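You operate a simulated robot arm through the tools that you are given. There is no shell and no other tool. Be economical: measure what you need, move in short steps, check, and stop when the job is done.

Carry out the task below with a simulated robot arm. There is one attempt and no reset: what you move stays moved.

## Task
Put things in order on the grey table. At the end: the red stopper stands where the yellow pad stood; the yellow pad is on the flat box; the white fine pad from the grey table stands on top of the brown clean card; the white locker card stands on top of the white small shell; whatever was shut is shut again. Leave all else as you found it, and nothing knocked over.
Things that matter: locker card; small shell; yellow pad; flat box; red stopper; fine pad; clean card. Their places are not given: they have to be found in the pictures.

The check looks at the end state, three seconds after you hand in, the way a careful person would. Anything else that was tipped, shoved, dropped, spilled or broken makes it a failure. Lids that push on must go on centred and level and be pressed home; caps that screw on are set level and turned clockwise until they are tight.

## Robot
A 7-joint arm with a two-finger parallel gripper, fixed in place. Base frame: the origin is at the foot of the arm, x ahead of it, y to its left, z up; the work surface is at about z = 0.8. Units: m, rad, N and s.
With the tool pointing down near the work surface it reaches from about 0.3 to 0.7 m from the base axis. Its first joint turns from -1.152 to 1.152 rad. Payload 1.57 kg.
The TCP is the grasp point between the finger pads, 0.03 m short of the fingertips. In the tool frame z runs along the fingers and y along their closing line. Largest opening 0.11 m; finger width 0.024, thickness 0.012; the body of the gripper, 0.048 by 0.112 m, starts 0.078 m behind the TCP.
Orientation is told as [roll, pitch, yaw] about the base's x, y, z axes, in that order, counted from this pose: with the fingers straight down and closing along the base's y, the tool's x points along the base's -x, its y along +y and its z along -z.

## Interface
- The arm moves only by the tool drive_tool. Its argument "deltas" is a list of rows, each an object of numbers (a shift or turn left out is 0, a gripper value left out holds the last): "dx", "dy", "dz": the shift along the tool's x, y, z in m; "rx", "ry", "rz": the turn, a rotation vector about the tool's x, y, z in rad; "jaw": the gripper command, from -1 (shut) to 1 (fully open), values between in proportion. In form: [{"dx": .., "dy": .., "dz": .., "rx": .., "ry": .., "rz": .., "jaw": ..}, ...]. A call has 1 to 10 rows; each row shifts and turns the commanded pose from where the row before left it, along the tool's axes as they then stand. A row lasts 0.2 s, in which the tool goes at most 0.05 m and 0.15 rad; a call with a longer step from one row to the next is refused whole, and so is a gripper value outside its range. A pose out of reach is approached as far as the arm can. The call stops where the force on the tool passes 40 N (or 10 N more than at its start, if that is more) or the arm is blocked; 0.2 s more then pass. The fingers move at their own pace (about 0.108 m/s each) and stop on an object; they squeeze with about 22 N. The grip force told is the motor's: it shows also when the fingers shut on nothing. Time passes only in rows, and 0.2 s behind the last, so rows that do not move let the fingers close. It gives the time, the measured TCP pose, the force on the tool (base axes), the opening and the grip force at its end, in the units of the frame above (readings bear some noise).
- Cameras (640 x 400 px; columns grow to the right, rows downward): "scene" is fixed at [0.1622, -0.3969, 1.404]; the picture's right is [0.77, -0.63, 0.00], its down [-0.48, -0.58, -0.66] and it looks along [0.42, 0.51, -0.75] (base axes); focal length 323 px, centre (320, 200). "wrist" rides on the gripper at [-0.036, 0, -0.08] in the tool frame; the picture's right is [0.00, -1.00, 0.00], its down [0.97, 0.00, -0.24] and it looks along [0.24, 0.00, 0.97] (tool axes); focal length 218 px, centre (320, 200).
- camera(camera): a new picture of that camera. No time passes.
- probe_pixels(camera, pixels): for up to 12 pixels [column, row] of the newest picture of that camera ("zoom" is the newest enlarged one), the place [x, y, z] in the base frame of the surface seen there, good to about 0.002 m, but the place of the scene camera against the robot may be out by one fixed shift of up to 0.025 m in any direction. No time passes.
- close_up(camera, box): a new picture of the part [left, top, right, bottom] of that camera's present view, enlarged. No time passes.
- hand_in(): hands the job in; it is judged then, once.

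Go step by step. Measure first, check grasps and placings, and put right what went wrong. The budget is 80 turns and 34 pictures, counting those below and the enlarged ones. Unless the task says otherwise, let go and move clear before handing in, and close with one line.

The tools are called after "Call:" as a command line: name --argument value ..., lists and objects as JSON in quotes. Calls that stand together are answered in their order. drive_tool: Moves the arm, as the interface text tells. Its arguments: {"type":"object","properties":{"deltas":{"type":"array"}},"required":["deltas"]} The other tools are called the same way: camera (camera) takes a picture; probe_pixels (camera, pixels) gives the place of the surface under pixels of a picture; close_up (camera, box) takes an enlarged picture of a part of a camera's view; hand_in () hands the job in.

At the start:

```text
clock: 0.0
ee_pos: [0.3477, 0.026, 1.091]
orientation: [-0.001, 0.0, -0.001]
ft_force: [-1.2, -0.8, 0.0]
width: 0.1101
gripper_force: 0.0
```

scene: 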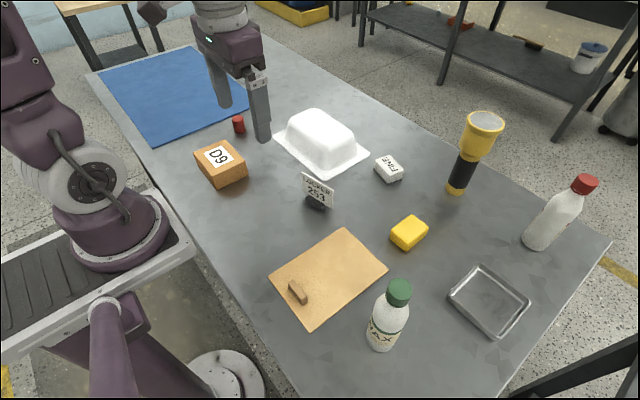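
wrist: 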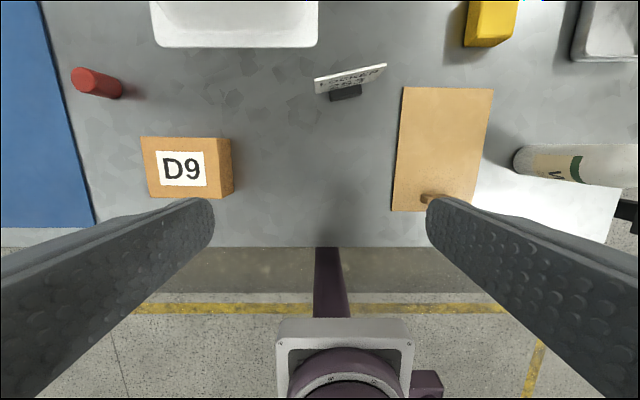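

I'll enlarge the scene first, to identify the card, pads, box and shell.

Call:
close_up --camera "scene" --box '[180, 90, 420, 240]'

Call:
close_up --camera "scene" --box '[250, 210, 550, 398]'

Call:
close_up --camera "scene" --box '[400, 0, 640, 150]'

```text
2.67 times, centred on (300, 165) of scene
```

zoom: 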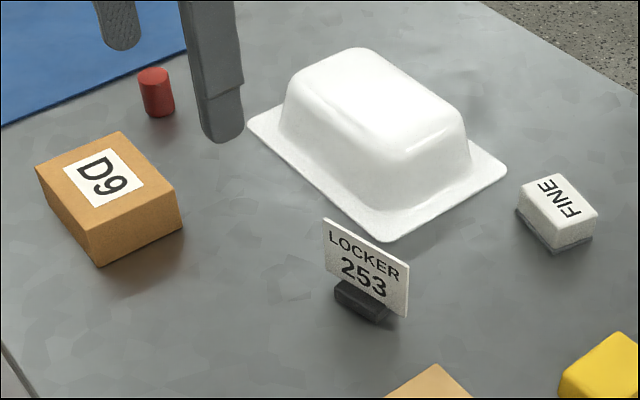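

```text
2.13 times, centred on (400, 304) of scene
```

zoom: 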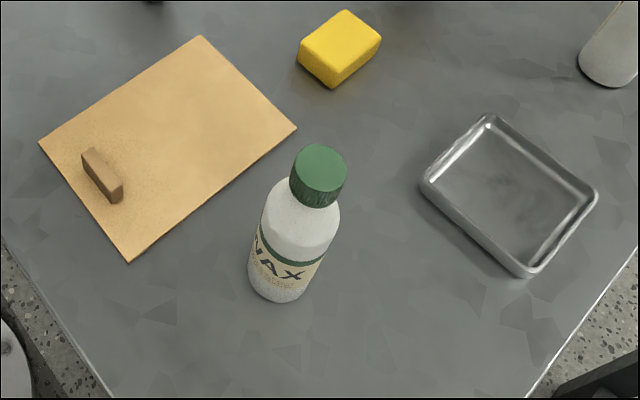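

```text
2.67 times, centred on (520, 75) of scene
```

zoom: 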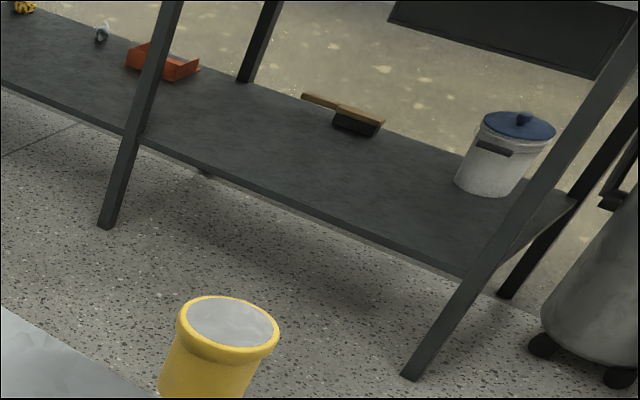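

The labels are readable (D9 box, LOCKER 253, FINE), and the brown sheet carries a small brown block at (298,292). I'll measure the places of all the things next.

Call:
probe_pixels --camera "scene" --pixels '[[238, 118], [238, 131], [218, 156], [193, 152], [222, 186], [246, 172], [221, 141], [320, 120], [300, 120], [338, 140], [367, 156], [323, 176]]'

Call:
probe_pixels --camera "scene" --pixels '[[388, 163], [376, 165], [388, 178], [402, 175], [316, 185], [305, 174], [333, 189], [315, 204], [410, 227], [408, 216], [391, 234], [407, 249]]'

Call:
probe_pixels --camera "scene" --pixels '[[343, 230], [388, 267], [311, 327], [269, 280], [296, 286], [298, 298], [306, 301], [340, 265], [400, 290], [486, 300], [480, 268], [420, 260]]'

Call:
probe_pixels --camera "wrist" --pixels '[[96, 80], [180, 168], [148, 140], [149, 196], [229, 140], [560, 210], [520, 230], [345, 92], [350, 75], [450, 150], [490, 20], [235, 35]]'

Call:
close_up --camera "wrist" --box '[380, 60, 640, 260]'

```text
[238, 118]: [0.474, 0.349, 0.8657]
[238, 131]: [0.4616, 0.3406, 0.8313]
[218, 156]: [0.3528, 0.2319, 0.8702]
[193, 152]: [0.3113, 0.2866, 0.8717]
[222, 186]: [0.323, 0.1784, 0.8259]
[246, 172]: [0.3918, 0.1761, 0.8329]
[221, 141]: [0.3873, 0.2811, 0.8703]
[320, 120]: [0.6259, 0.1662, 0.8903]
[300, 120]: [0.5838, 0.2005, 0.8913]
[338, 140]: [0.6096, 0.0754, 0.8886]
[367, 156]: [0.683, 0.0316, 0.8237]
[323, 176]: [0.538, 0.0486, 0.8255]
```

```text
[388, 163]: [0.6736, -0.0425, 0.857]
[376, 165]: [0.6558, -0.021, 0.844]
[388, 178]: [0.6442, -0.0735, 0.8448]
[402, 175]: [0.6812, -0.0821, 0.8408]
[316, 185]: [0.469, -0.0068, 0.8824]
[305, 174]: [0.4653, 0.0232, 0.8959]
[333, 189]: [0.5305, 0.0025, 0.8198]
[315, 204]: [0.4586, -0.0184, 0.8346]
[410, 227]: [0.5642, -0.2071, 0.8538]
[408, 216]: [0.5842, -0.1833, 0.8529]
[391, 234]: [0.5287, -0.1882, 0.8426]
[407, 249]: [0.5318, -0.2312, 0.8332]
```

```text
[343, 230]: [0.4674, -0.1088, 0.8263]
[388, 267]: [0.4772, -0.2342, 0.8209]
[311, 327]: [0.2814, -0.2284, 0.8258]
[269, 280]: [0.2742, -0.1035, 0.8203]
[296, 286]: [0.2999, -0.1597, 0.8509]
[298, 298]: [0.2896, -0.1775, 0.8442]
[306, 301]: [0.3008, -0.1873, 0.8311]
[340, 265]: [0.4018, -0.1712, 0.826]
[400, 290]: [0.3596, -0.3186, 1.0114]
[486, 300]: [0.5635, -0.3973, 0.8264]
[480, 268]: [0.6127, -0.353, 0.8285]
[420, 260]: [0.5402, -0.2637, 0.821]
```

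```text
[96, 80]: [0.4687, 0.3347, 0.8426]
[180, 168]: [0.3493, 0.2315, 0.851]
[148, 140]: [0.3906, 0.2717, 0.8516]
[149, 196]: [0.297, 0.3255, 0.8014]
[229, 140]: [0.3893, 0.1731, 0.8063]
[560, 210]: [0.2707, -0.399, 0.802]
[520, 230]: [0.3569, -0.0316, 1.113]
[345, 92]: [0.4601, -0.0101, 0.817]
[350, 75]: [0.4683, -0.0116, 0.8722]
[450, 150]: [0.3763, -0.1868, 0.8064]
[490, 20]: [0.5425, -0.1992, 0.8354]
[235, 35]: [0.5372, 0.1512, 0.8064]
```

```text
2.00 times, centred on (510, 160) of wrist
```

zoom: 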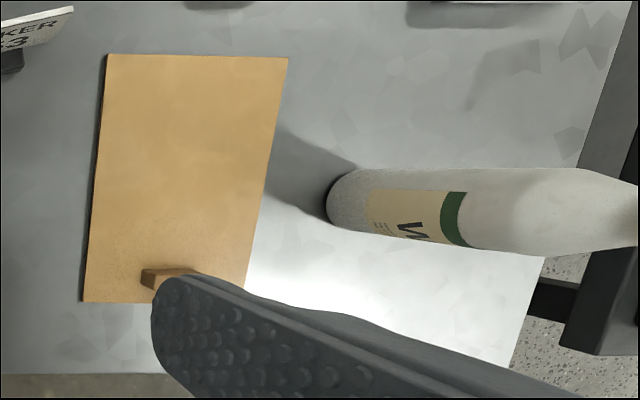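

The scene camera reads about 0.02 m too high in z: the box top is 0.870 against 0.851 from the wrist camera. I'll move above the yellow pad and measure it with the wrist camera.

Call:
drive_tool --deltas '[{"dx": -0.03, "dy": -0.032, "jaw": 1}, {"dx": -0.03, "dy": -0.032}, {"dx": -0.03, "dy": -0.032}, {"dx": -0.03, "dy": -0.032}, {"dx": -0.03, "dy": -0.032}, {"dx": -0.03, "dy": -0.032}, {"dx": -0.02, "dy": -0.03, "dz": 0.03}, {"dz": 0.045}, {"dz": 0.035}, {}]'

Call:
camera --camera "wrist"

```text
clock: 2.2
ee_pos: [0.5473, -0.1953, 0.9814]
orientation: [0.001, 0.001, -0.001]
ft_force: [-0.1, -0.9, -0.6]
width: 0.1102
gripper_force: 0.1
```

```text
27 pictures are left
```

wrist: 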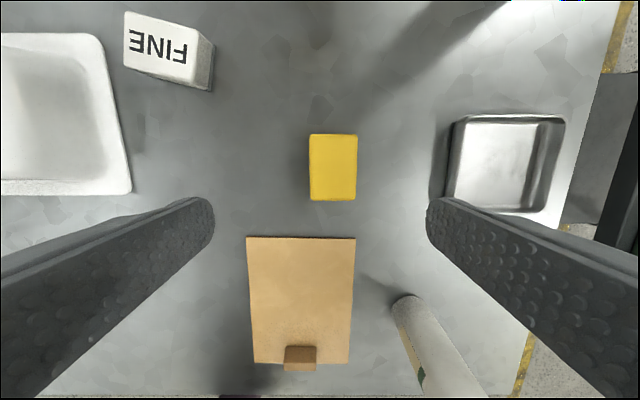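

The yellow pad is upright in the view at (333,168), aligned with the base axes. I'll probe its top corners, and those of the FINE pad, card and shell.

Call:
probe_pixels --camera "wrist" --pixels '[[312, 140], [354, 140], [314, 195], [353, 195], [333, 168], [128, 18], [182, 32], [128, 62], [190, 75], [160, 45], [213, 60], [211, 90]]'

Call:
probe_pixels --camera "wrist" --pixels '[[250, 241], [352, 241], [348, 358], [257, 358], [300, 350], [290, 347], [314, 347], [300, 290], [100, 45], [125, 185], [40, 110], [62, 110]]'

```text
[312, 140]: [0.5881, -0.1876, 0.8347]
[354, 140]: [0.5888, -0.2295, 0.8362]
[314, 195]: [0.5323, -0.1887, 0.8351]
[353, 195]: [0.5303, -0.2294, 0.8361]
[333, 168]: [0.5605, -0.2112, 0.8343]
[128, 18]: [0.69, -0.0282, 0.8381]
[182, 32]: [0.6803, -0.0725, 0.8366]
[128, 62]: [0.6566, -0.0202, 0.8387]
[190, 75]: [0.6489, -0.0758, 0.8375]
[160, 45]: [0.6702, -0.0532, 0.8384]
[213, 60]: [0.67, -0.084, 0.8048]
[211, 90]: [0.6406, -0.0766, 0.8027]
```

```text
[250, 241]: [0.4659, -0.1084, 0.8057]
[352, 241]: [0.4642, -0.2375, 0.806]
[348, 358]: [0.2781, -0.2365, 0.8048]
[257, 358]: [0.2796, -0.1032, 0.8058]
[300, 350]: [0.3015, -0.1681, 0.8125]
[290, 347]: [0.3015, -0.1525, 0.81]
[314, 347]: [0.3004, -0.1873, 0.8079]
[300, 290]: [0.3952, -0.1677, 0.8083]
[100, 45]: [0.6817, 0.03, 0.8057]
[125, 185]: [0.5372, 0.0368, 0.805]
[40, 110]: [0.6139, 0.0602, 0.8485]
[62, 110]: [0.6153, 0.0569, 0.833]
```

The yellow pad's centre is (0.560, -0.2085), its top is at 0.835 and it is 0.045 wide in y. I'll descend until the fingertips are just above the table and close.

Call:
drive_tool --deltas '[{"dx": -0.0127, "dy": -0.0132}, {"dz": 0.04}, {"dz": 0.04}, {"dz": 0.035}, {"dz": 0.028}, {}, {"jaw": -1}, {}, {}, {}]'

```text
clock: 4.4
ee_pos: [0.5598, -0.2083, 0.8393]
orientation: [0.0, 0.0, 0.0]
ft_force: [0.4, -0.4, -0.4]
width: 0.0486
gripper_force: 22.3
```

Gripped at 0.0486 m. I'll lift and carry it toward the D9 box.

Call:
drive_tool --deltas '[{"dz": -0.03}, {"dz": -0.045}, {"dz": -0.045}, {"dz": -0.04}, {}]'

Call:
drive_tool --deltas '[{"dx": 0.019, "dy": 0.04}, {"dx": 0.019, "dy": 0.04}, {"dx": 0.019, "dy": 0.04}, {"dx": 0.019, "dy": 0.04}, {"dx": 0.019, "dy": 0.04}, {"dx": 0.019, "dy": 0.04}, {"dx": 0.019, "dy": 0.04}, {"dx": 0.019, "dy": 0.04}, {"dx": 0.019, "dy": 0.04}, {"dx": 0.019, "dy": 0.04}]'

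Call:
camera --camera "wrist"

```text
clock: 5.6
ee_pos: [0.5604, -0.2083, 1.0]
orientation: [0.001, 0.0, 0.0]
ft_force: [-0.1, -0.2, -0.6]
width: 0.0
gripper_force: 21.3
```

```text
clock: 7.8
ee_pos: [0.3667, 0.1928, 0.9999]
orientation: [0.0, -0.001, 0.002]
ft_force: [0.5, 0.9, 0.0]
width: 0.0
gripper_force: 21.7
```

```text
26 pictures are left
```

wrist: 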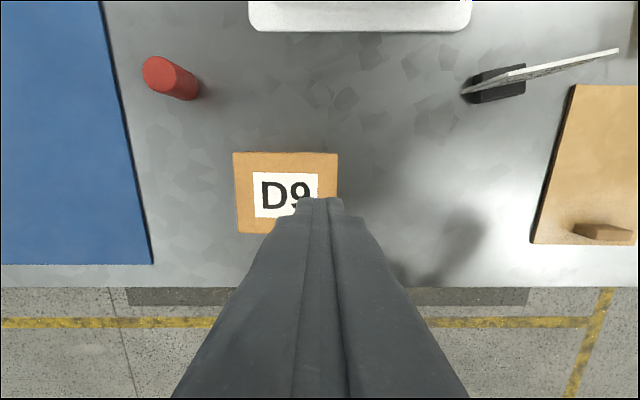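

The pad slipped out: the width reads 0.0. I'll look for it, and measure the box and stopper from this view.

Call:
camera --camera "scene"

Call:
probe_pixels --camera "wrist" --pixels '[[238, 157], [334, 157], [241, 228], [285, 190], [158, 70], [150, 75], [182, 82], [190, 85], [172, 58], [166, 92], [495, 85], [540, 70]]'

```text
25 pictures are left
```

scene: 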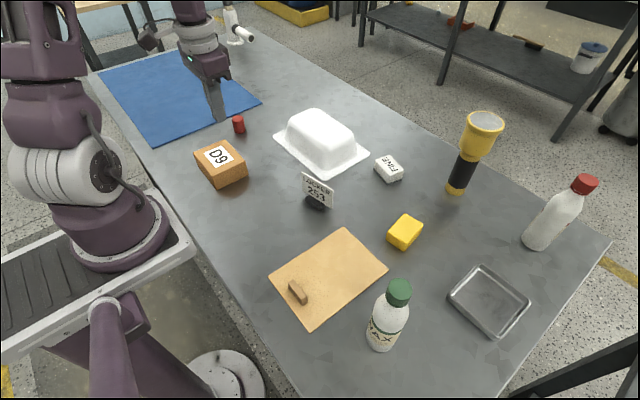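

```text
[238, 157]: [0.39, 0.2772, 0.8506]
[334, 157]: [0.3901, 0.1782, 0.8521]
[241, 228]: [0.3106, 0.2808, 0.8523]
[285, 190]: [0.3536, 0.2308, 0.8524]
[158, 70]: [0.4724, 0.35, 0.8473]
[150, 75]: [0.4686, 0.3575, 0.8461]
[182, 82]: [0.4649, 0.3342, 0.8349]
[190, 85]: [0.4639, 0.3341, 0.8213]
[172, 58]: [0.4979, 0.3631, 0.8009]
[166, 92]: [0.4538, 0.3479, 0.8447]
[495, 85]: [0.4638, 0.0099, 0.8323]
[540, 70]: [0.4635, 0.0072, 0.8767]
```

The yellow pad is still upright on the table at (405,231), turned a little. I'll go back above it with the gripper open.

Call:
drive_tool --deltas '[{"dx": -0.019, "dy": -0.04, "jaw": 1}, {"dx": -0.019, "dy": -0.04}, {"dx": -0.019, "dy": -0.04}, {"dx": -0.019, "dy": -0.04}, {"dx": -0.019, "dy": -0.04}, {"dx": -0.019, "dy": -0.04}, {"dx": -0.019, "dy": -0.04}, {"dx": -0.019, "dy": -0.04}, {"dx": -0.019, "dy": -0.04}, {"dx": -0.019, "dy": -0.04}]'

Call:
camera --camera "wrist"

```text
clock: 10.0
ee_pos: [0.5602, -0.2114, 0.9981]
orientation: [0.001, -0.002, 0.001]
ft_force: [-1.1, 0.2, -0.4]
width: 0.11
gripper_force: 0.1
```

```text
24 pictures are left
```

wrist: 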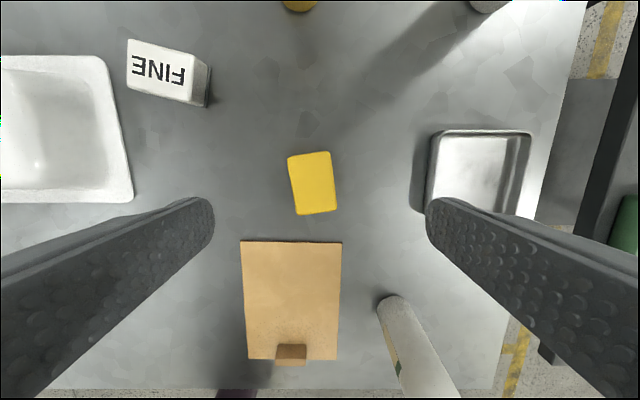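

Call:
probe_pixels --camera "wrist" --pixels '[[291, 159], [327, 155], [333, 208], [298, 212], [312, 183], [292, 190], [336, 190], [132, 43], [126, 85], [196, 62], [187, 98], [207, 80]]'

```text
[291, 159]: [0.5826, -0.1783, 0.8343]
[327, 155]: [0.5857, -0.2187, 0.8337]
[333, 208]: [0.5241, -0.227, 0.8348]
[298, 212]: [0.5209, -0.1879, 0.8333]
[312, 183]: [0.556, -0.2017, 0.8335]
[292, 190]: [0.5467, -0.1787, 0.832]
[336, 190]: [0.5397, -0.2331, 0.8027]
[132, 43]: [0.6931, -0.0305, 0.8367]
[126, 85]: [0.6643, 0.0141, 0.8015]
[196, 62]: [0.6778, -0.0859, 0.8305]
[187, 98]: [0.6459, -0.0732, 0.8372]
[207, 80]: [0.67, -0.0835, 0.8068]
```

The pad's centre is now (0.553, -0.203), yawed about +0.14. I'll match the yaw, grip 4 mm lower than before and lift slowly.

Call:
drive_tool --deltas '[{"dx": 0.0069, "dy": 0.0085}, {"rz": -0.14}, {"dz": 0.04}, {"dz": 0.04}, {"dz": 0.04}, {"dz": 0.03}, {"dz": 0.0135}, {}]'

Call:
drive_tool --deltas '[{"jaw": -1}, {}, {}, {}, {}, {}, {"dz": -0.004}, {"dz": -0.004}, {"dz": -0.004}, {}]'

```text
clock: 11.8
ee_pos: [0.5532, -0.2011, 0.8359]
orientation: [0.0, 0.001, 0.139]
ft_force: [0.0, 0.4, 0.0]
width: 0.1102
gripper_force: 0.0
```

```text
clock: 14.0
ee_pos: [0.5525, -0.2007, 0.8477]
orientation: [-0.001, 0.0, 0.14]
ft_force: [0.0, 0.4, -1.3]
width: 0.0486
gripper_force: 21.7
```

Still held at 0.0486 m, with about 1.3 N of load. I'll keep lifting gently.

Call:
drive_tool --deltas '[{"dz": -0.006}, {"dz": -0.008}, {"dz": -0.01}, {"dz": -0.012}, {"dz": -0.014}, {"dz": -0.014}, {"dz": -0.014}, {"dz": -0.014}, {"dz": -0.01}, {}]'

Call:
camera --camera "wrist"

```text
clock: 16.2
ee_pos: [0.5521, -0.2002, 0.9492]
orientation: [0.002, 0.002, 0.14]
ft_force: [-0.3, -0.9, -0.6]
width: 0.0489
gripper_force: 21.5
```

```text
23 pictures are left
```

wrist: 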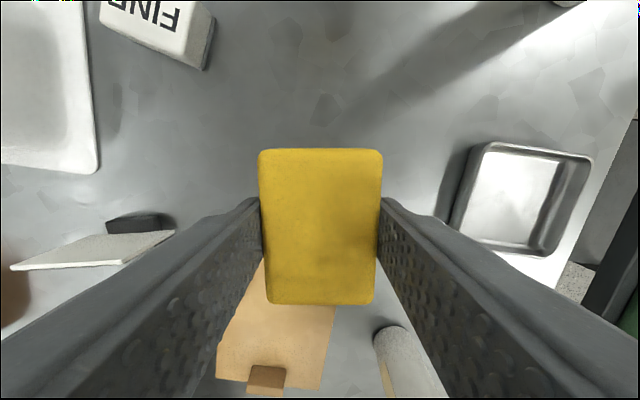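

Firmly held in the picture. I'll carry it slowly to above the box, undoing the yaw first.

Call:
drive_tool --deltas '[{"dz": -0.015}, {"dz": -0.015, "rz": 0.07}, {"rz": 0.07}, {"dx": 0.006, "dy": 0.012}, {"dx": 0.01, "dy": 0.02}, {"dx": 0.011, "dy": 0.0235}, {"dx": 0.011, "dy": 0.0235}, {"dx": 0.011, "dy": 0.0235}, {"dx": 0.011, "dy": 0.0235}, {"dx": 0.011, "dy": 0.0235}]'

Call:
drive_tool --deltas '[{"dx": 0.011, "dy": 0.0235}, {"dx": 0.011, "dy": 0.0235}, {"dx": 0.011, "dy": 0.0235}, {"dx": 0.011, "dy": 0.0235}, {"dx": 0.011, "dy": 0.0235}, {"dx": 0.011, "dy": 0.0235}, {"dx": 0.011, "dy": 0.0235}, {"dx": 0.011, "dy": 0.0235}, {"dx": 0.011, "dy": 0.0235}, {}]'

```text
clock: 18.4
ee_pos: [0.4815, -0.0526, 0.9788]
orientation: [0.001, 0.0, -0.002]
ft_force: [1.1, -0.2, 0.2]
width: 0.0488
gripper_force: 22.4
```

```text
clock: 20.6
ee_pos: [0.3812, 0.1614, 0.9798]
orientation: [0.001, -0.001, 0.001]
ft_force: [-1.3, 0.4, 0.0]
width: 0.0489
gripper_force: 22.0
```

Still held. I'll go on to (0.350, 0.229) and lower to just above the box top.

Call:
drive_tool --deltas '[{"dx": 0.01, "dy": 0.0226}, {"dx": 0.01, "dy": 0.0225}, {"dx": 0.011, "dy": 0.0225}, {}, {"dz": 0.02}, {"dz": 0.02}, {"dz": 0.02}, {"dz": 0.015}, {"dz": 0.01}, {}]'

Call:
camera --camera "wrist"

```text
clock: 22.8
ee_pos: [0.3519, 0.2286, 0.8931]
orientation: [-0.001, 0.001, -0.001]
ft_force: [0.0, -0.1, -1.0]
width: 0.049
gripper_force: 21.7
```

```text
22 pictures are left
```

wrist: 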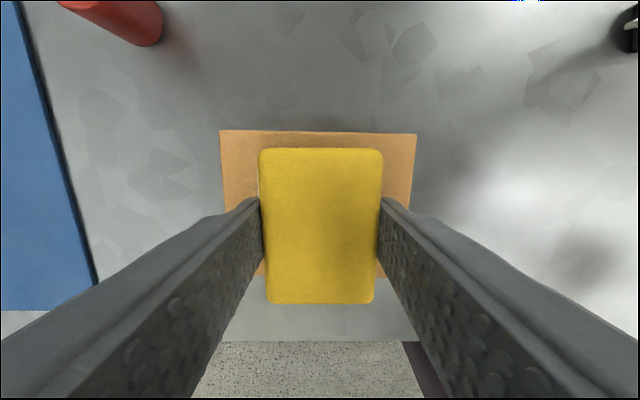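

The pad sits over the box. I'll lower it in small steps to contact, then release.

Call:
drive_tool --deltas '[{"dz": 0.003}, {"dz": 0.002}, {"dz": 0.0015}, {"dz": 0.0015}, {}]'

```text
clock: 24.0
ee_pos: [0.351, 0.2297, 0.8862]
orientation: [0.001, 0.0, 0.0]
ft_force: [-2.2, -0.6, 11.8]
width: 0.0487
gripper_force: 21.4
```

11.8 N upward means contact. I'll ease off, release and rise.

Call:
drive_tool --deltas '[{"dz": -0.001}, {"jaw": 0.2}, {}, {}, {"dz": -0.03}, {"dz": -0.04}, {"dz": -0.04}, {"dx": -0.03, "dy": 0.02}, {"dx": -0.03, "dy": 0.04}, {"dx": -0.02, "dy": 0.03}]'

Call:
camera --camera "wrist"

```text
clock: 26.2
ee_pos: [0.4294, 0.318, 0.9983]
orientation: [0.001, 0.0, -0.001]
ft_force: [0.2, 0.5, -0.4]
width: 0.0659
gripper_force: 0.0
```

```text
21 pictures are left
```

wrist: 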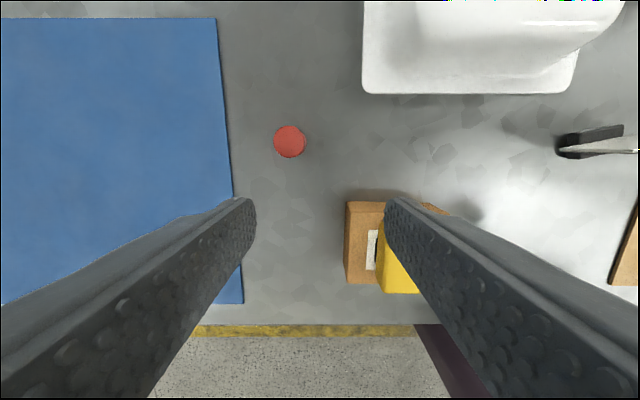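

The yellow pad rests on the box. The stopper is at (290,141), so I'll probe it.

Call:
probe_pixels --camera "wrist" --pixels '[[290, 141], [276, 141], [304, 141], [290, 127], [289, 155], [235, 160], [360, 230], [395, 280], [400, 250]]'

```text
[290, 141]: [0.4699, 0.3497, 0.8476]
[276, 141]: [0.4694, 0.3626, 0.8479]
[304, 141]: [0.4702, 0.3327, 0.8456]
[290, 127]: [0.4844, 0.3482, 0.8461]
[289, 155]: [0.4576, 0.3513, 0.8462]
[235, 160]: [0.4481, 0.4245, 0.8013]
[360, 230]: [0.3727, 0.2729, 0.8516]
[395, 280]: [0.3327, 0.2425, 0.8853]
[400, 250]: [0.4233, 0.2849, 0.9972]
```

The stopper's centre is (0.470, 0.348), with its top at 0.847 and a diameter of about 0.03. I'll descend and grip it.

Call:
drive_tool --deltas '[{"dx": -0.0406, "dy": 0.028}, {"dy": 0.002}, {"dz": 0.04}, {"dz": 0.04}, {"dz": 0.04}, {"dz": 0.03}, {"dz": 0.01}, {"jaw": -1}, {}, {}]'

Call:
drive_tool --deltas '[{}, {"dz": -0.004}, {"dz": -0.005}, {"dz": -0.008}, {"dz": -0.01}, {"dz": -0.015}, {"dz": -0.015}, {"dz": -0.015}, {"dz": -0.01}, {}]'

Call:
camera --camera "wrist"

```text
clock: 28.4
ee_pos: [0.4721, 0.3489, 0.8389]
orientation: [0.0, 0.0, -0.001]
ft_force: [-0.3, -0.4, 0.6]
width: 0.0314
gripper_force: 21.9
```

```text
clock: 30.6
ee_pos: [0.4728, 0.3487, 0.9198]
orientation: [0.0, -0.001, 0.0]
ft_force: [0.3, 0.4, 0.2]
width: 0.0315
gripper_force: 22.2
```

```text
20 pictures are left
```

wrist: 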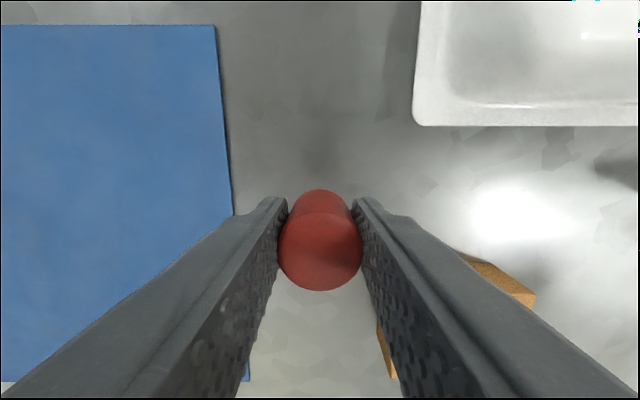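

The stopper is held upright. I'll carry it to the yellow pad's original place at (0.560, -0.2085).

Call:
drive_tool --deltas '[{"dz": -0.02}, {"dz": -0.025}, {"dz": -0.015, "dy": -0.01}, {"dx": -0.004, "dy": -0.02}, {"dx": -0.005, "dy": -0.03}, {"dx": -0.005, "dy": -0.03}, {"dx": -0.005, "dy": -0.03}, {"dx": -0.005, "dy": -0.03}, {"dx": -0.005, "dy": -0.03}, {"dx": -0.005, "dy": -0.03}]'

Call:
drive_tool --deltas '[{"dx": -0.005, "dy": -0.033}, {"dx": -0.005, "dy": -0.033}, {"dx": -0.005, "dy": -0.033}, {"dx": -0.005, "dy": -0.033}, {"dx": -0.005, "dy": -0.033}, {"dx": -0.005, "dy": -0.033}, {"dx": -0.005, "dy": -0.033}, {"dx": -0.005, "dy": -0.033}, {"dx": -0.005, "dy": -0.033}, {}]'

```text
clock: 32.8
ee_pos: [0.5047, 0.1393, 0.9805]
orientation: [0.0, 0.0, 0.001]
ft_force: [0.3, 0.5, -1.1]
width: 0.0317
gripper_force: 22.2
```

```text
clock: 35.0
ee_pos: [0.5519, -0.1575, 0.9804]
orientation: [-0.001, 0.0, 0.0]
ft_force: [-0.5, 0.2, -0.9]
width: 0.0316
gripper_force: 22.1
```

Next I'll finish the approach and lower to just above the table.

Call:
drive_tool --deltas '[{"dx": -0.004, "dy": -0.0255}, {"dx": -0.004, "dy": -0.0255}, {}, {"dz": 0.03}, {"dz": 0.03}, {"dz": 0.03}, {"dz": 0.03}, {"dz": 0.016}, {"dz": 0.003}, {}]'

Call:
drive_tool --deltas '[{"dz": 0.0015}, {"dz": 0.0015}, {}]'

```text
clock: 37.2
ee_pos: [0.5601, -0.2087, 0.8407]
orientation: [0.001, -0.001, -0.001]
ft_force: [0.2, -0.2, -0.9]
width: 0.0314
gripper_force: 21.9
```

```text
clock: 38.0
ee_pos: [0.5602, -0.2097, 0.8379]
orientation: [0.0, -0.001, 0.0]
ft_force: [-0.4, 0.2, 3.9]
width: 0.0317
gripper_force: 21.7
```

Contact (3.9 N). I'll release, rise and move to view the FINE pad.

Call:
drive_tool --deltas '[{"jaw": 0.3}, {}, {}, {"dz": -0.04}, {"dz": -0.05}, {"dz": -0.05}, {"dx": -0.025, "dy": 0.04}, {"dx": -0.025, "dy": 0.04}, {"dx": -0.02, "dy": 0.04}, {"dy": 0.035, "jaw": 1}]'

Call:
camera --camera "wrist"

```text
clock: 40.2
ee_pos: [0.6294, -0.0532, 0.9774]
orientation: [0.001, 0.0, 0.0]
ft_force: [0.9, 1.0, 0.3]
width: 0.1099
gripper_force: 0.1
```

```text
19 pictures are left
```

wrist: 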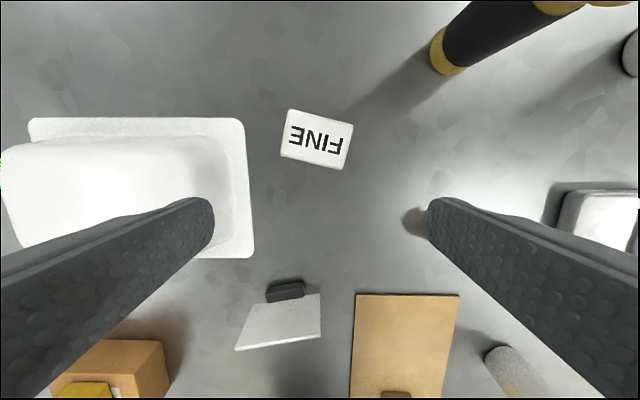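

Call:
probe_pixels --camera "wrist" --pixels '[[289, 113], [351, 126], [341, 166], [282, 154], [317, 140], [242, 122], [251, 252], [33, 122], [160, 150], [214, 150], [456, 65], [286, 285]]'

```text
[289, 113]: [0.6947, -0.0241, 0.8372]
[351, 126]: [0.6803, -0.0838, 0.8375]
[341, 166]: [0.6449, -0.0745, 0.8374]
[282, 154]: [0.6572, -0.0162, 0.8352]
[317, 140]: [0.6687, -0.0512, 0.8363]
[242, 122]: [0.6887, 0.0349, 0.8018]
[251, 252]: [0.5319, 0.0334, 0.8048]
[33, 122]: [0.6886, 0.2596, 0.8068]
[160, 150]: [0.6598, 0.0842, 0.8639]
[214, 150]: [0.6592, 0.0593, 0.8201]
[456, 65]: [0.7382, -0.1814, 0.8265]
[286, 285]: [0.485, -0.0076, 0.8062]
```

The FINE pad's centre is (0.669, -0.050), with its long axis along y at yaw -0.22. I'll align, descend and grip its ends.

Call:
drive_tool --deltas '[{"dx": -0.0399, "dy": 0.0035, "jaw": 0.65}, {"rz": 0.112}, {"rz": 0.112}, {"dz": 0.04}, {"dz": 0.04}, {"dz": 0.035}, {"dz": 0.02}, {"dz": 0.0065}, {}]'

Call:
drive_tool --deltas '[{"jaw": -1}, {}, {}, {}, {}, {"dz": -0.004}, {"dz": -0.004}, {"dz": -0.006}, {"dz": -0.008}, {}]'

Call:
camera --camera "wrist"

```text
clock: 42.2
ee_pos: [0.6697, -0.0507, 0.8355]
orientation: [-0.002, 0.0, -0.225]
ft_force: [0.4, 0.6, 0.4]
width: 0.0911
gripper_force: 0.0
```

```text
clock: 44.4
ee_pos: [0.6691, -0.0505, 0.8578]
orientation: [0.001, -0.001, -0.224]
ft_force: [0.7, -0.6, -0.2]
width: 0.0651
gripper_force: 22.2
```

```text
18 pictures are left
```

wrist: 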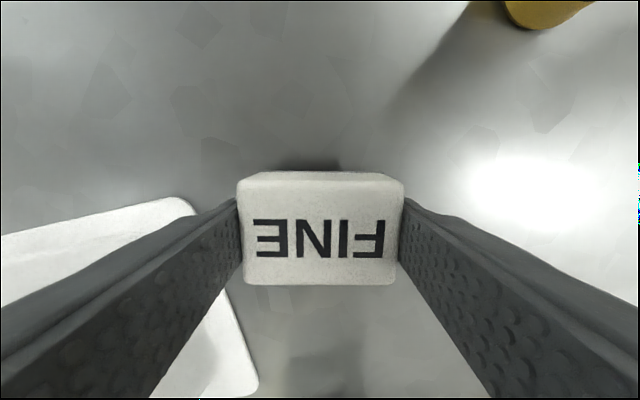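

Good grip at 0.065 m. I'll raise, straighten the yaw and carry it to the clean end of the brown card, (0.405, -0.171).

Call:
drive_tool --deltas '[{"dz": -0.01}, {"dz": -0.015}, {"dz": -0.02}, {"dz": -0.02}, {"dz": -0.02}, {"dz": -0.02}, {"rz": -0.075}, {"rz": -0.075}, {"rz": -0.074}, {}]'

Call:
drive_tool --deltas '[{"dx": 0.015, "dy": -0.007}, {"dx": 0.025, "dy": -0.0115}, {"dx": 0.028, "dy": -0.0125}, {"dx": 0.028, "dy": -0.0125}, {"dx": 0.028, "dy": -0.0125}, {"dx": 0.028, "dy": -0.0125}, {"dx": 0.028, "dy": -0.0125}, {"dx": 0.028, "dy": -0.0125}, {"dx": 0.028, "dy": -0.0125}, {"dx": 0.028, "dy": -0.0145}]'

Call:
camera --camera "wrist"

```text
clock: 46.6
ee_pos: [0.67, -0.0508, 0.9629]
orientation: [-0.002, -0.001, 0.004]
ft_force: [0.4, 0.2, 0.0]
width: 0.0653
gripper_force: 21.9
```

```text
clock: 48.8
ee_pos: [0.4049, -0.1728, 0.9629]
orientation: [0.0, 0.0, 0.0]
ft_force: [0.0, -0.6, -0.3]
width: 0.0654
gripper_force: 21.8
```

```text
17 pictures are left
```

wrist: 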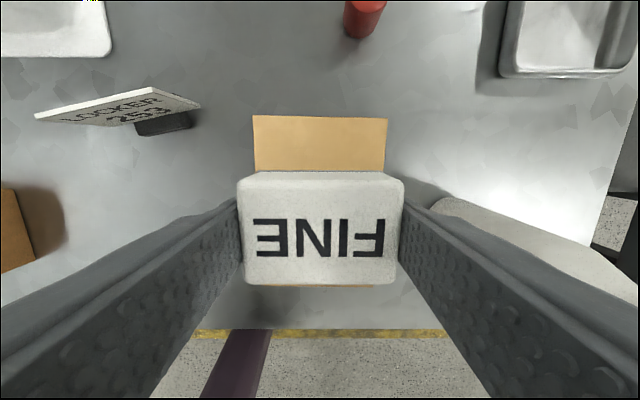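

The pad is over the far part of the card. I'll check the WAX bottle's clearance on the right before descending.

Call:
probe_pixels --camera "wrist" --pixels '[[440, 200], [470, 210], [520, 225], [580, 250], [256, 118], [385, 121]]'

```text
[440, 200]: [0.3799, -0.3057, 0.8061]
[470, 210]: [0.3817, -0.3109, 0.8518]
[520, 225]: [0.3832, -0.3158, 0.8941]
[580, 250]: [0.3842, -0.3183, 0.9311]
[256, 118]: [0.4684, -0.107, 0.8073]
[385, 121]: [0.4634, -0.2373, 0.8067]
```

The bottle's near side is at about y = -0.29, which clears. I'll lower.

Call:
drive_tool --deltas '[{"dz": 0.03}, {"dz": 0.03}, {"dz": 0.03}, {"dz": 0.02}, {"dz": 0.008}, {}, {"dz": 0.002}, {"dz": 0.0015}, {"dz": 0.001}, {}]'

```text
clock: 51.0
ee_pos: [0.4061, -0.1707, 0.8404]
orientation: [0.001, 0.0, 0.0]
ft_force: [-2.5, 3.0, 15.3]
width: 0.065
gripper_force: 22.5
```

Contact at 15 N. I'll ease off, release and rise toward the locker card.

Call:
drive_tool --deltas '[{"dz": -0.0012}, {"jaw": 0.6}, {}, {}, {"dz": -0.04}, {"dz": -0.05}, {"dz": -0.05}, {"dz": -0.02}, {"dx": -0.01, "dy": 0.045}, {"dx": -0.01, "dy": 0.045}]'

Call:
drive_tool --deltas '[{"dx": 0.0, "dy": 0.045, "jaw": 1}, {"dy": 0.035}, {}]'

Call:
camera --camera "wrist"

Call:
close_up --camera "scene" --box '[180, 90, 500, 290]'

```text
clock: 53.2
ee_pos: [0.4248, -0.0803, 1.0013]
orientation: [-0.001, -0.001, 0.0]
ft_force: [-0.1, 0.1, 0.3]
width: 0.0884
gripper_force: 0.0
```

```text
clock: 54.0
ee_pos: [0.4255, -0.0002, 1.0005]
orientation: [-0.001, 0.001, 0.0]
ft_force: [-0.4, -0.7, 0.3]
width: 0.1101
gripper_force: 0.1
```

```text
16 pictures are left
```

wrist: 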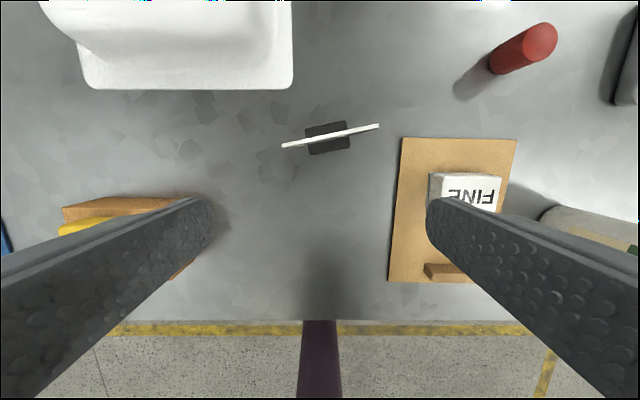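

```text
2.00 times, centred on (340, 190) of scene
```

zoom: 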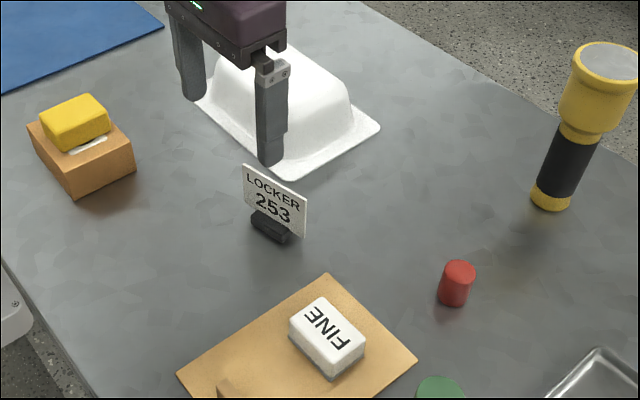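

All three placings look right. I'll probe the locker card's top edge and its black foot.

Call:
probe_pixels --camera "wrist" --pixels '[[285, 146], [330, 136], [376, 126], [308, 128], [344, 122], [312, 153], [348, 147], [330, 150], [328, 128]]'

Call:
close_up --camera "wrist" --box '[270, 100, 390, 175]'

```text
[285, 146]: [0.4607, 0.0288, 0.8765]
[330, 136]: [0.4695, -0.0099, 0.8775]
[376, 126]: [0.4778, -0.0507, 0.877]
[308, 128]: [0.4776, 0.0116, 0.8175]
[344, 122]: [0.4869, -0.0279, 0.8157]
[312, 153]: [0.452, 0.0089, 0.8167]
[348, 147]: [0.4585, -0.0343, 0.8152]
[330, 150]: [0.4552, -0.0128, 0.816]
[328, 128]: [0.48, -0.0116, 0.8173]
```

```text
5.33 times, centred on (330, 138) of wrist
```

zoom: 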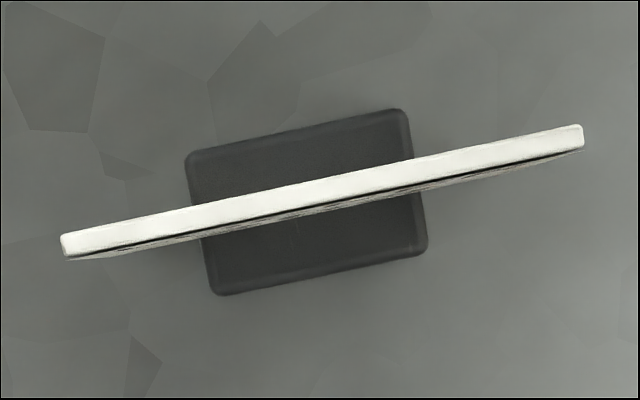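

The card is vertical, with its centre at (0.4695, -0.0105), its top at 0.877 and its foot top at 0.817. Its plane is yawed +0.21. I'll turn the tool to close across its thickness (yaw -1.36), then check.

Call:
drive_tool --deltas '[{"dx": -0.044, "dy": -0.0103, "jaw": 0.3}, {"rz": 0.15}, {"rz": 0.15}, {"rz": 0.15}, {"rz": 0.15}, {"rz": 0.15}, {"rz": 0.15}, {"rz": 0.15}, {"rz": 0.15}, {"rz": 0.148}]'

Call:
drive_tool --deltas '[{"rz": 0.011}, {}]'

Call:
camera --camera "wrist"

```text
clock: 56.2
ee_pos: [0.4686, -0.0106, 1.002]
orientation: [0.0, 0.001, -1.349]
ft_force: [-0.5, -0.5, 0.0]
width: 0.0713
gripper_force: 0.1
```

```text
clock: 56.8
ee_pos: [0.4684, -0.0114, 1.0018]
orientation: [0.0, 0.001, -1.359]
ft_force: [0.6, 0.1, -0.2]
width: 0.0718
gripper_force: 0.2
```

```text
13 pictures are left
```

wrist: 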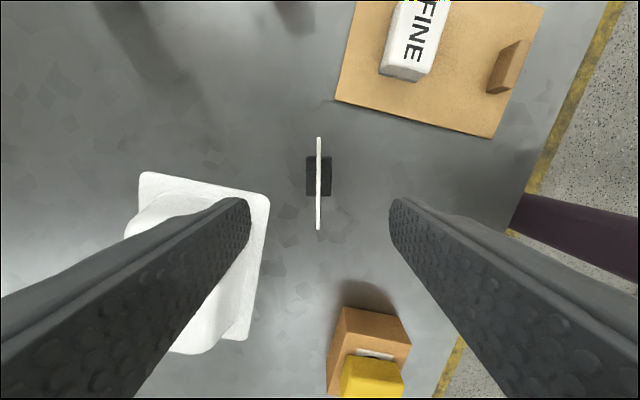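

The card plane is in line with the fingers (column 319). I'll descend to TCP 0.856 and close.

Call:
drive_tool --deltas '[{"dz": 0.04}, {"dz": 0.04}, {"dz": 0.035}, {"dz": 0.02}, {"dz": 0.0105}, {"jaw": 0}, {"jaw": -0.3}, {"jaw": -0.6}, {"jaw": -0.8}, {"jaw": -1}]'

Call:
drive_tool --deltas '[{}, {}, {"dz": -0.004}, {"dz": -0.006}, {"dz": -0.01}, {"dz": -0.01}, {}]'

Call:
camera --camera "wrist"

```text
clock: 59.0
ee_pos: [0.4686, -0.0107, 0.856]
orientation: [0.0, -0.001, -1.358]
ft_force: [0.6, -0.2, 0.6]
width: 0.0033
gripper_force: 21.9
```

```text
clock: 60.6
ee_pos: [0.4691, -0.0113, 0.8861]
orientation: [0.001, 0.001, -1.359]
ft_force: [1.0, 0.5, -1.4]
width: 0.0034
gripper_force: 21.7
```

```text
12 pictures are left
```

wrist: 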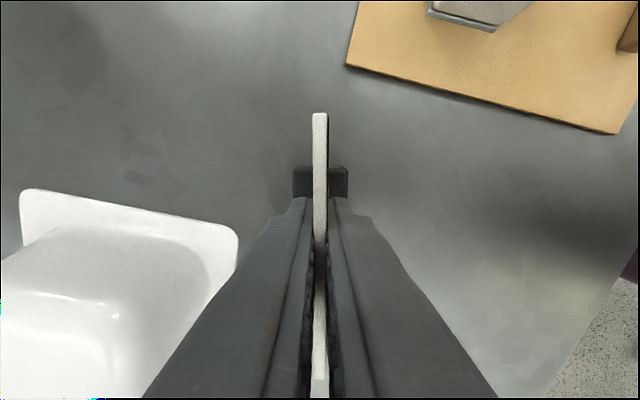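

The card is held. I'll lift it and look at the shell's top from here.

Call:
drive_tool --deltas '[{"dz": -0.015}, {"dz": -0.02}, {"dz": -0.025}, {"dz": -0.025}, {"dz": -0.025}, {"dz": -0.01}, {"dx": 0.005, "dy": 0.01}, {"dx": 0.008, "dy": 0.015}, {"dx": 0.01, "dy": 0.02}, {"dx": 0.005, "dy": 0.01}]'

Call:
camera --camera "wrist"

Call:
close_up --camera "scene" --box '[240, 80, 400, 180]'

```text
clock: 62.8
ee_pos: [0.5168, 0.0276, 1.0063]
orientation: [0.003, 0.001, -1.359]
ft_force: [-0.9, -1.3, -0.2]
width: 0.0036
gripper_force: 22.2
```

```text
11 pictures are left
```

wrist: 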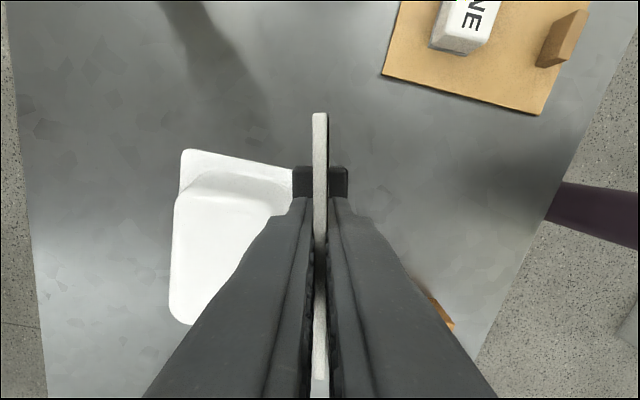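

```text
4.00 times, centred on (320, 130) of scene
```

zoom: 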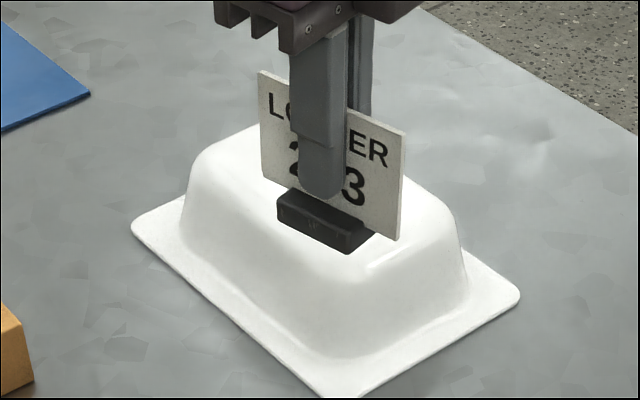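

The card hangs level with its foot. I'll probe the shell's top from both views.

Call:
probe_pixels --camera "wrist" --pixels '[[190, 205], [220, 200], [250, 205], [270, 210], [185, 240], [215, 240], [245, 240], [185, 280], [215, 280], [180, 310], [205, 310], [178, 220]]'

Call:
probe_pixels --camera "zoom" --pixels '[[230, 160], [210, 165], [250, 210], [250, 180], [330, 265], [370, 265], [360, 285], [430, 230], [415, 250], [440, 215], [240, 140], [300, 240]]'

```text
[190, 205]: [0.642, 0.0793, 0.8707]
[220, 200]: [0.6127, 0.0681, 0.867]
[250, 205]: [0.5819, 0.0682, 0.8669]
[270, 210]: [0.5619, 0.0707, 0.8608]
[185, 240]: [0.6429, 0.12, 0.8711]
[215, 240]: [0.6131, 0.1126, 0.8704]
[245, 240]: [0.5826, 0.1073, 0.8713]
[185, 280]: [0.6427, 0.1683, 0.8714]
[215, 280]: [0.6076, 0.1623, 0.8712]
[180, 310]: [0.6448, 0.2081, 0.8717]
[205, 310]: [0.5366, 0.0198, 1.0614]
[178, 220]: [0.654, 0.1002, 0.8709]
```

```text
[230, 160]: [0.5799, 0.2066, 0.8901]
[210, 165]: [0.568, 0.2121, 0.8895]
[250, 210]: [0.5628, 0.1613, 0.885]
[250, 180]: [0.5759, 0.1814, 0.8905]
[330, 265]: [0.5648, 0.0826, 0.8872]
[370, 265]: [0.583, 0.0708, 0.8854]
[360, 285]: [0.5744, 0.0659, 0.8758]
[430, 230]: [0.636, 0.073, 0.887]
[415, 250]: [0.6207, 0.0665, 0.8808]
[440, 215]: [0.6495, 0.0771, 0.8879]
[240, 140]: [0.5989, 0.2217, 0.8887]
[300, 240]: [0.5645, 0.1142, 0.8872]
```

The shell top is flat at z 0.871, and its centre is about (0.612, 0.147). I'll move there and lower to just above contact (TCP ~0.925).

Call:
drive_tool --deltas '[{"dx": 0.0138, "dy": 0.0168}, {"dx": 0.0166, "dy": 0.0202}, {"dx": 0.0166, "dy": 0.0203}, {"dx": 0.0166, "dy": 0.0203}, {"dx": 0.0166, "dy": 0.0202}, {"dx": 0.0166, "dy": 0.0202}, {"dz": 0.025}, {"dz": 0.025}, {"dz": 0.02}, {}]'

Call:
drive_tool --deltas '[{"dz": 0.005}, {"dz": 0.002}, {}]'

```text
clock: 65.0
ee_pos: [0.6132, 0.1479, 0.9381]
orientation: [-0.001, 0.0, -1.357]
ft_force: [-0.2, 0.5, -0.6]
width: 0.0035
gripper_force: 21.9
```

```text
clock: 65.8
ee_pos: [0.6116, 0.1469, 0.9299]
orientation: [-0.001, 0.0, -1.358]
ft_force: [0.0, -0.2, -1.3]
width: 0.0035
gripper_force: 22.3
```

Not touching yet, so I'll lower in 1 mm steps.

Call:
drive_tool --deltas '[{"dz": 0.0015}, {"dz": 0.001}, {"dz": 0.001}, {"dz": 0.001}, {}]'

```text
clock: 67.0
ee_pos: [0.6133, 0.1484, 0.9248]
orientation: [0.001, 0.0, -1.356]
ft_force: [-3.6, -0.4, 19.4]
width: 0.0032
gripper_force: 22.2
```

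Contact (19 N). I'll ease off slightly, open and rise.

Call:
drive_tool --deltas '[{"dz": -0.0008}, {}, {"jaw": -0.6}, {"jaw": 0.2}, {}, {}]'

Call:
drive_tool --deltas '[{"dz": -0.02}, {"dz": -0.04}, {"dz": -0.05}, {"dz": -0.04}, {}]'

Call:
camera --camera "wrist"

Call:
camera --camera "scene"

```text
clock: 68.4
ee_pos: [0.6115, 0.1476, 0.9249]
orientation: [-0.001, 0.0, -1.358]
ft_force: [0.0, 0.2, -0.6]
width: 0.066
gripper_force: 0.0
```

```text
clock: 69.6
ee_pos: [0.611, 0.1473, 1.0768]
orientation: [0.0, -0.001, -1.359]
ft_force: [0.4, 0.1, 0.1]
width: 0.0658
gripper_force: 0.1
```

```text
9 pictures are left
```

wrist: 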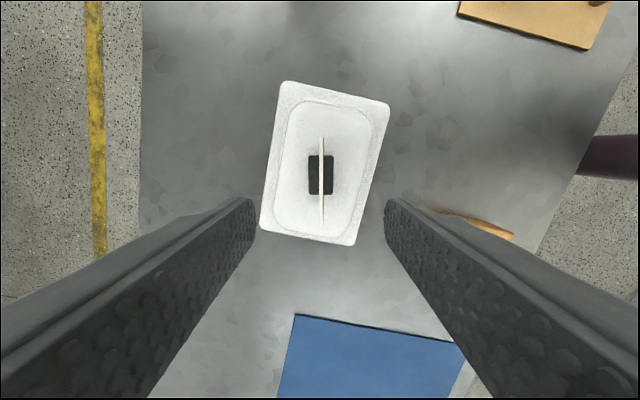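

```text
8 pictures are left
```

scene: 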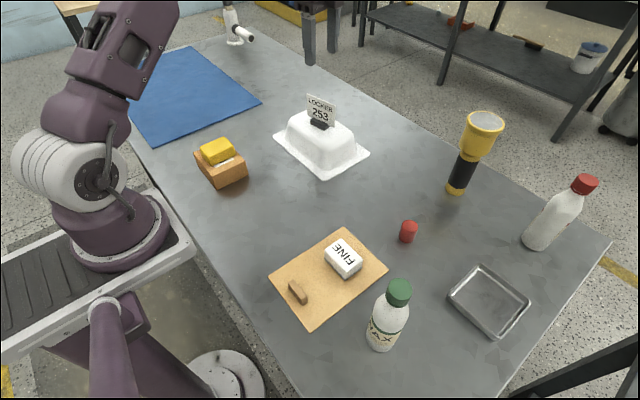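

The pictures show all four placings upright: stopper (408,231), yellow pad on the box (217,150), FINE pad on the brown card (344,257), and locker card on the shell (320,113). Nothing else has moved and the gripper is clear, so I'm handing in.

Call:
hand_in

```text
The job is handed in.
```

The job is handed in with all four things in their places. The yellow pad slipped from the grip once and stayed upright before I moved it, and nothing needed shutting again.
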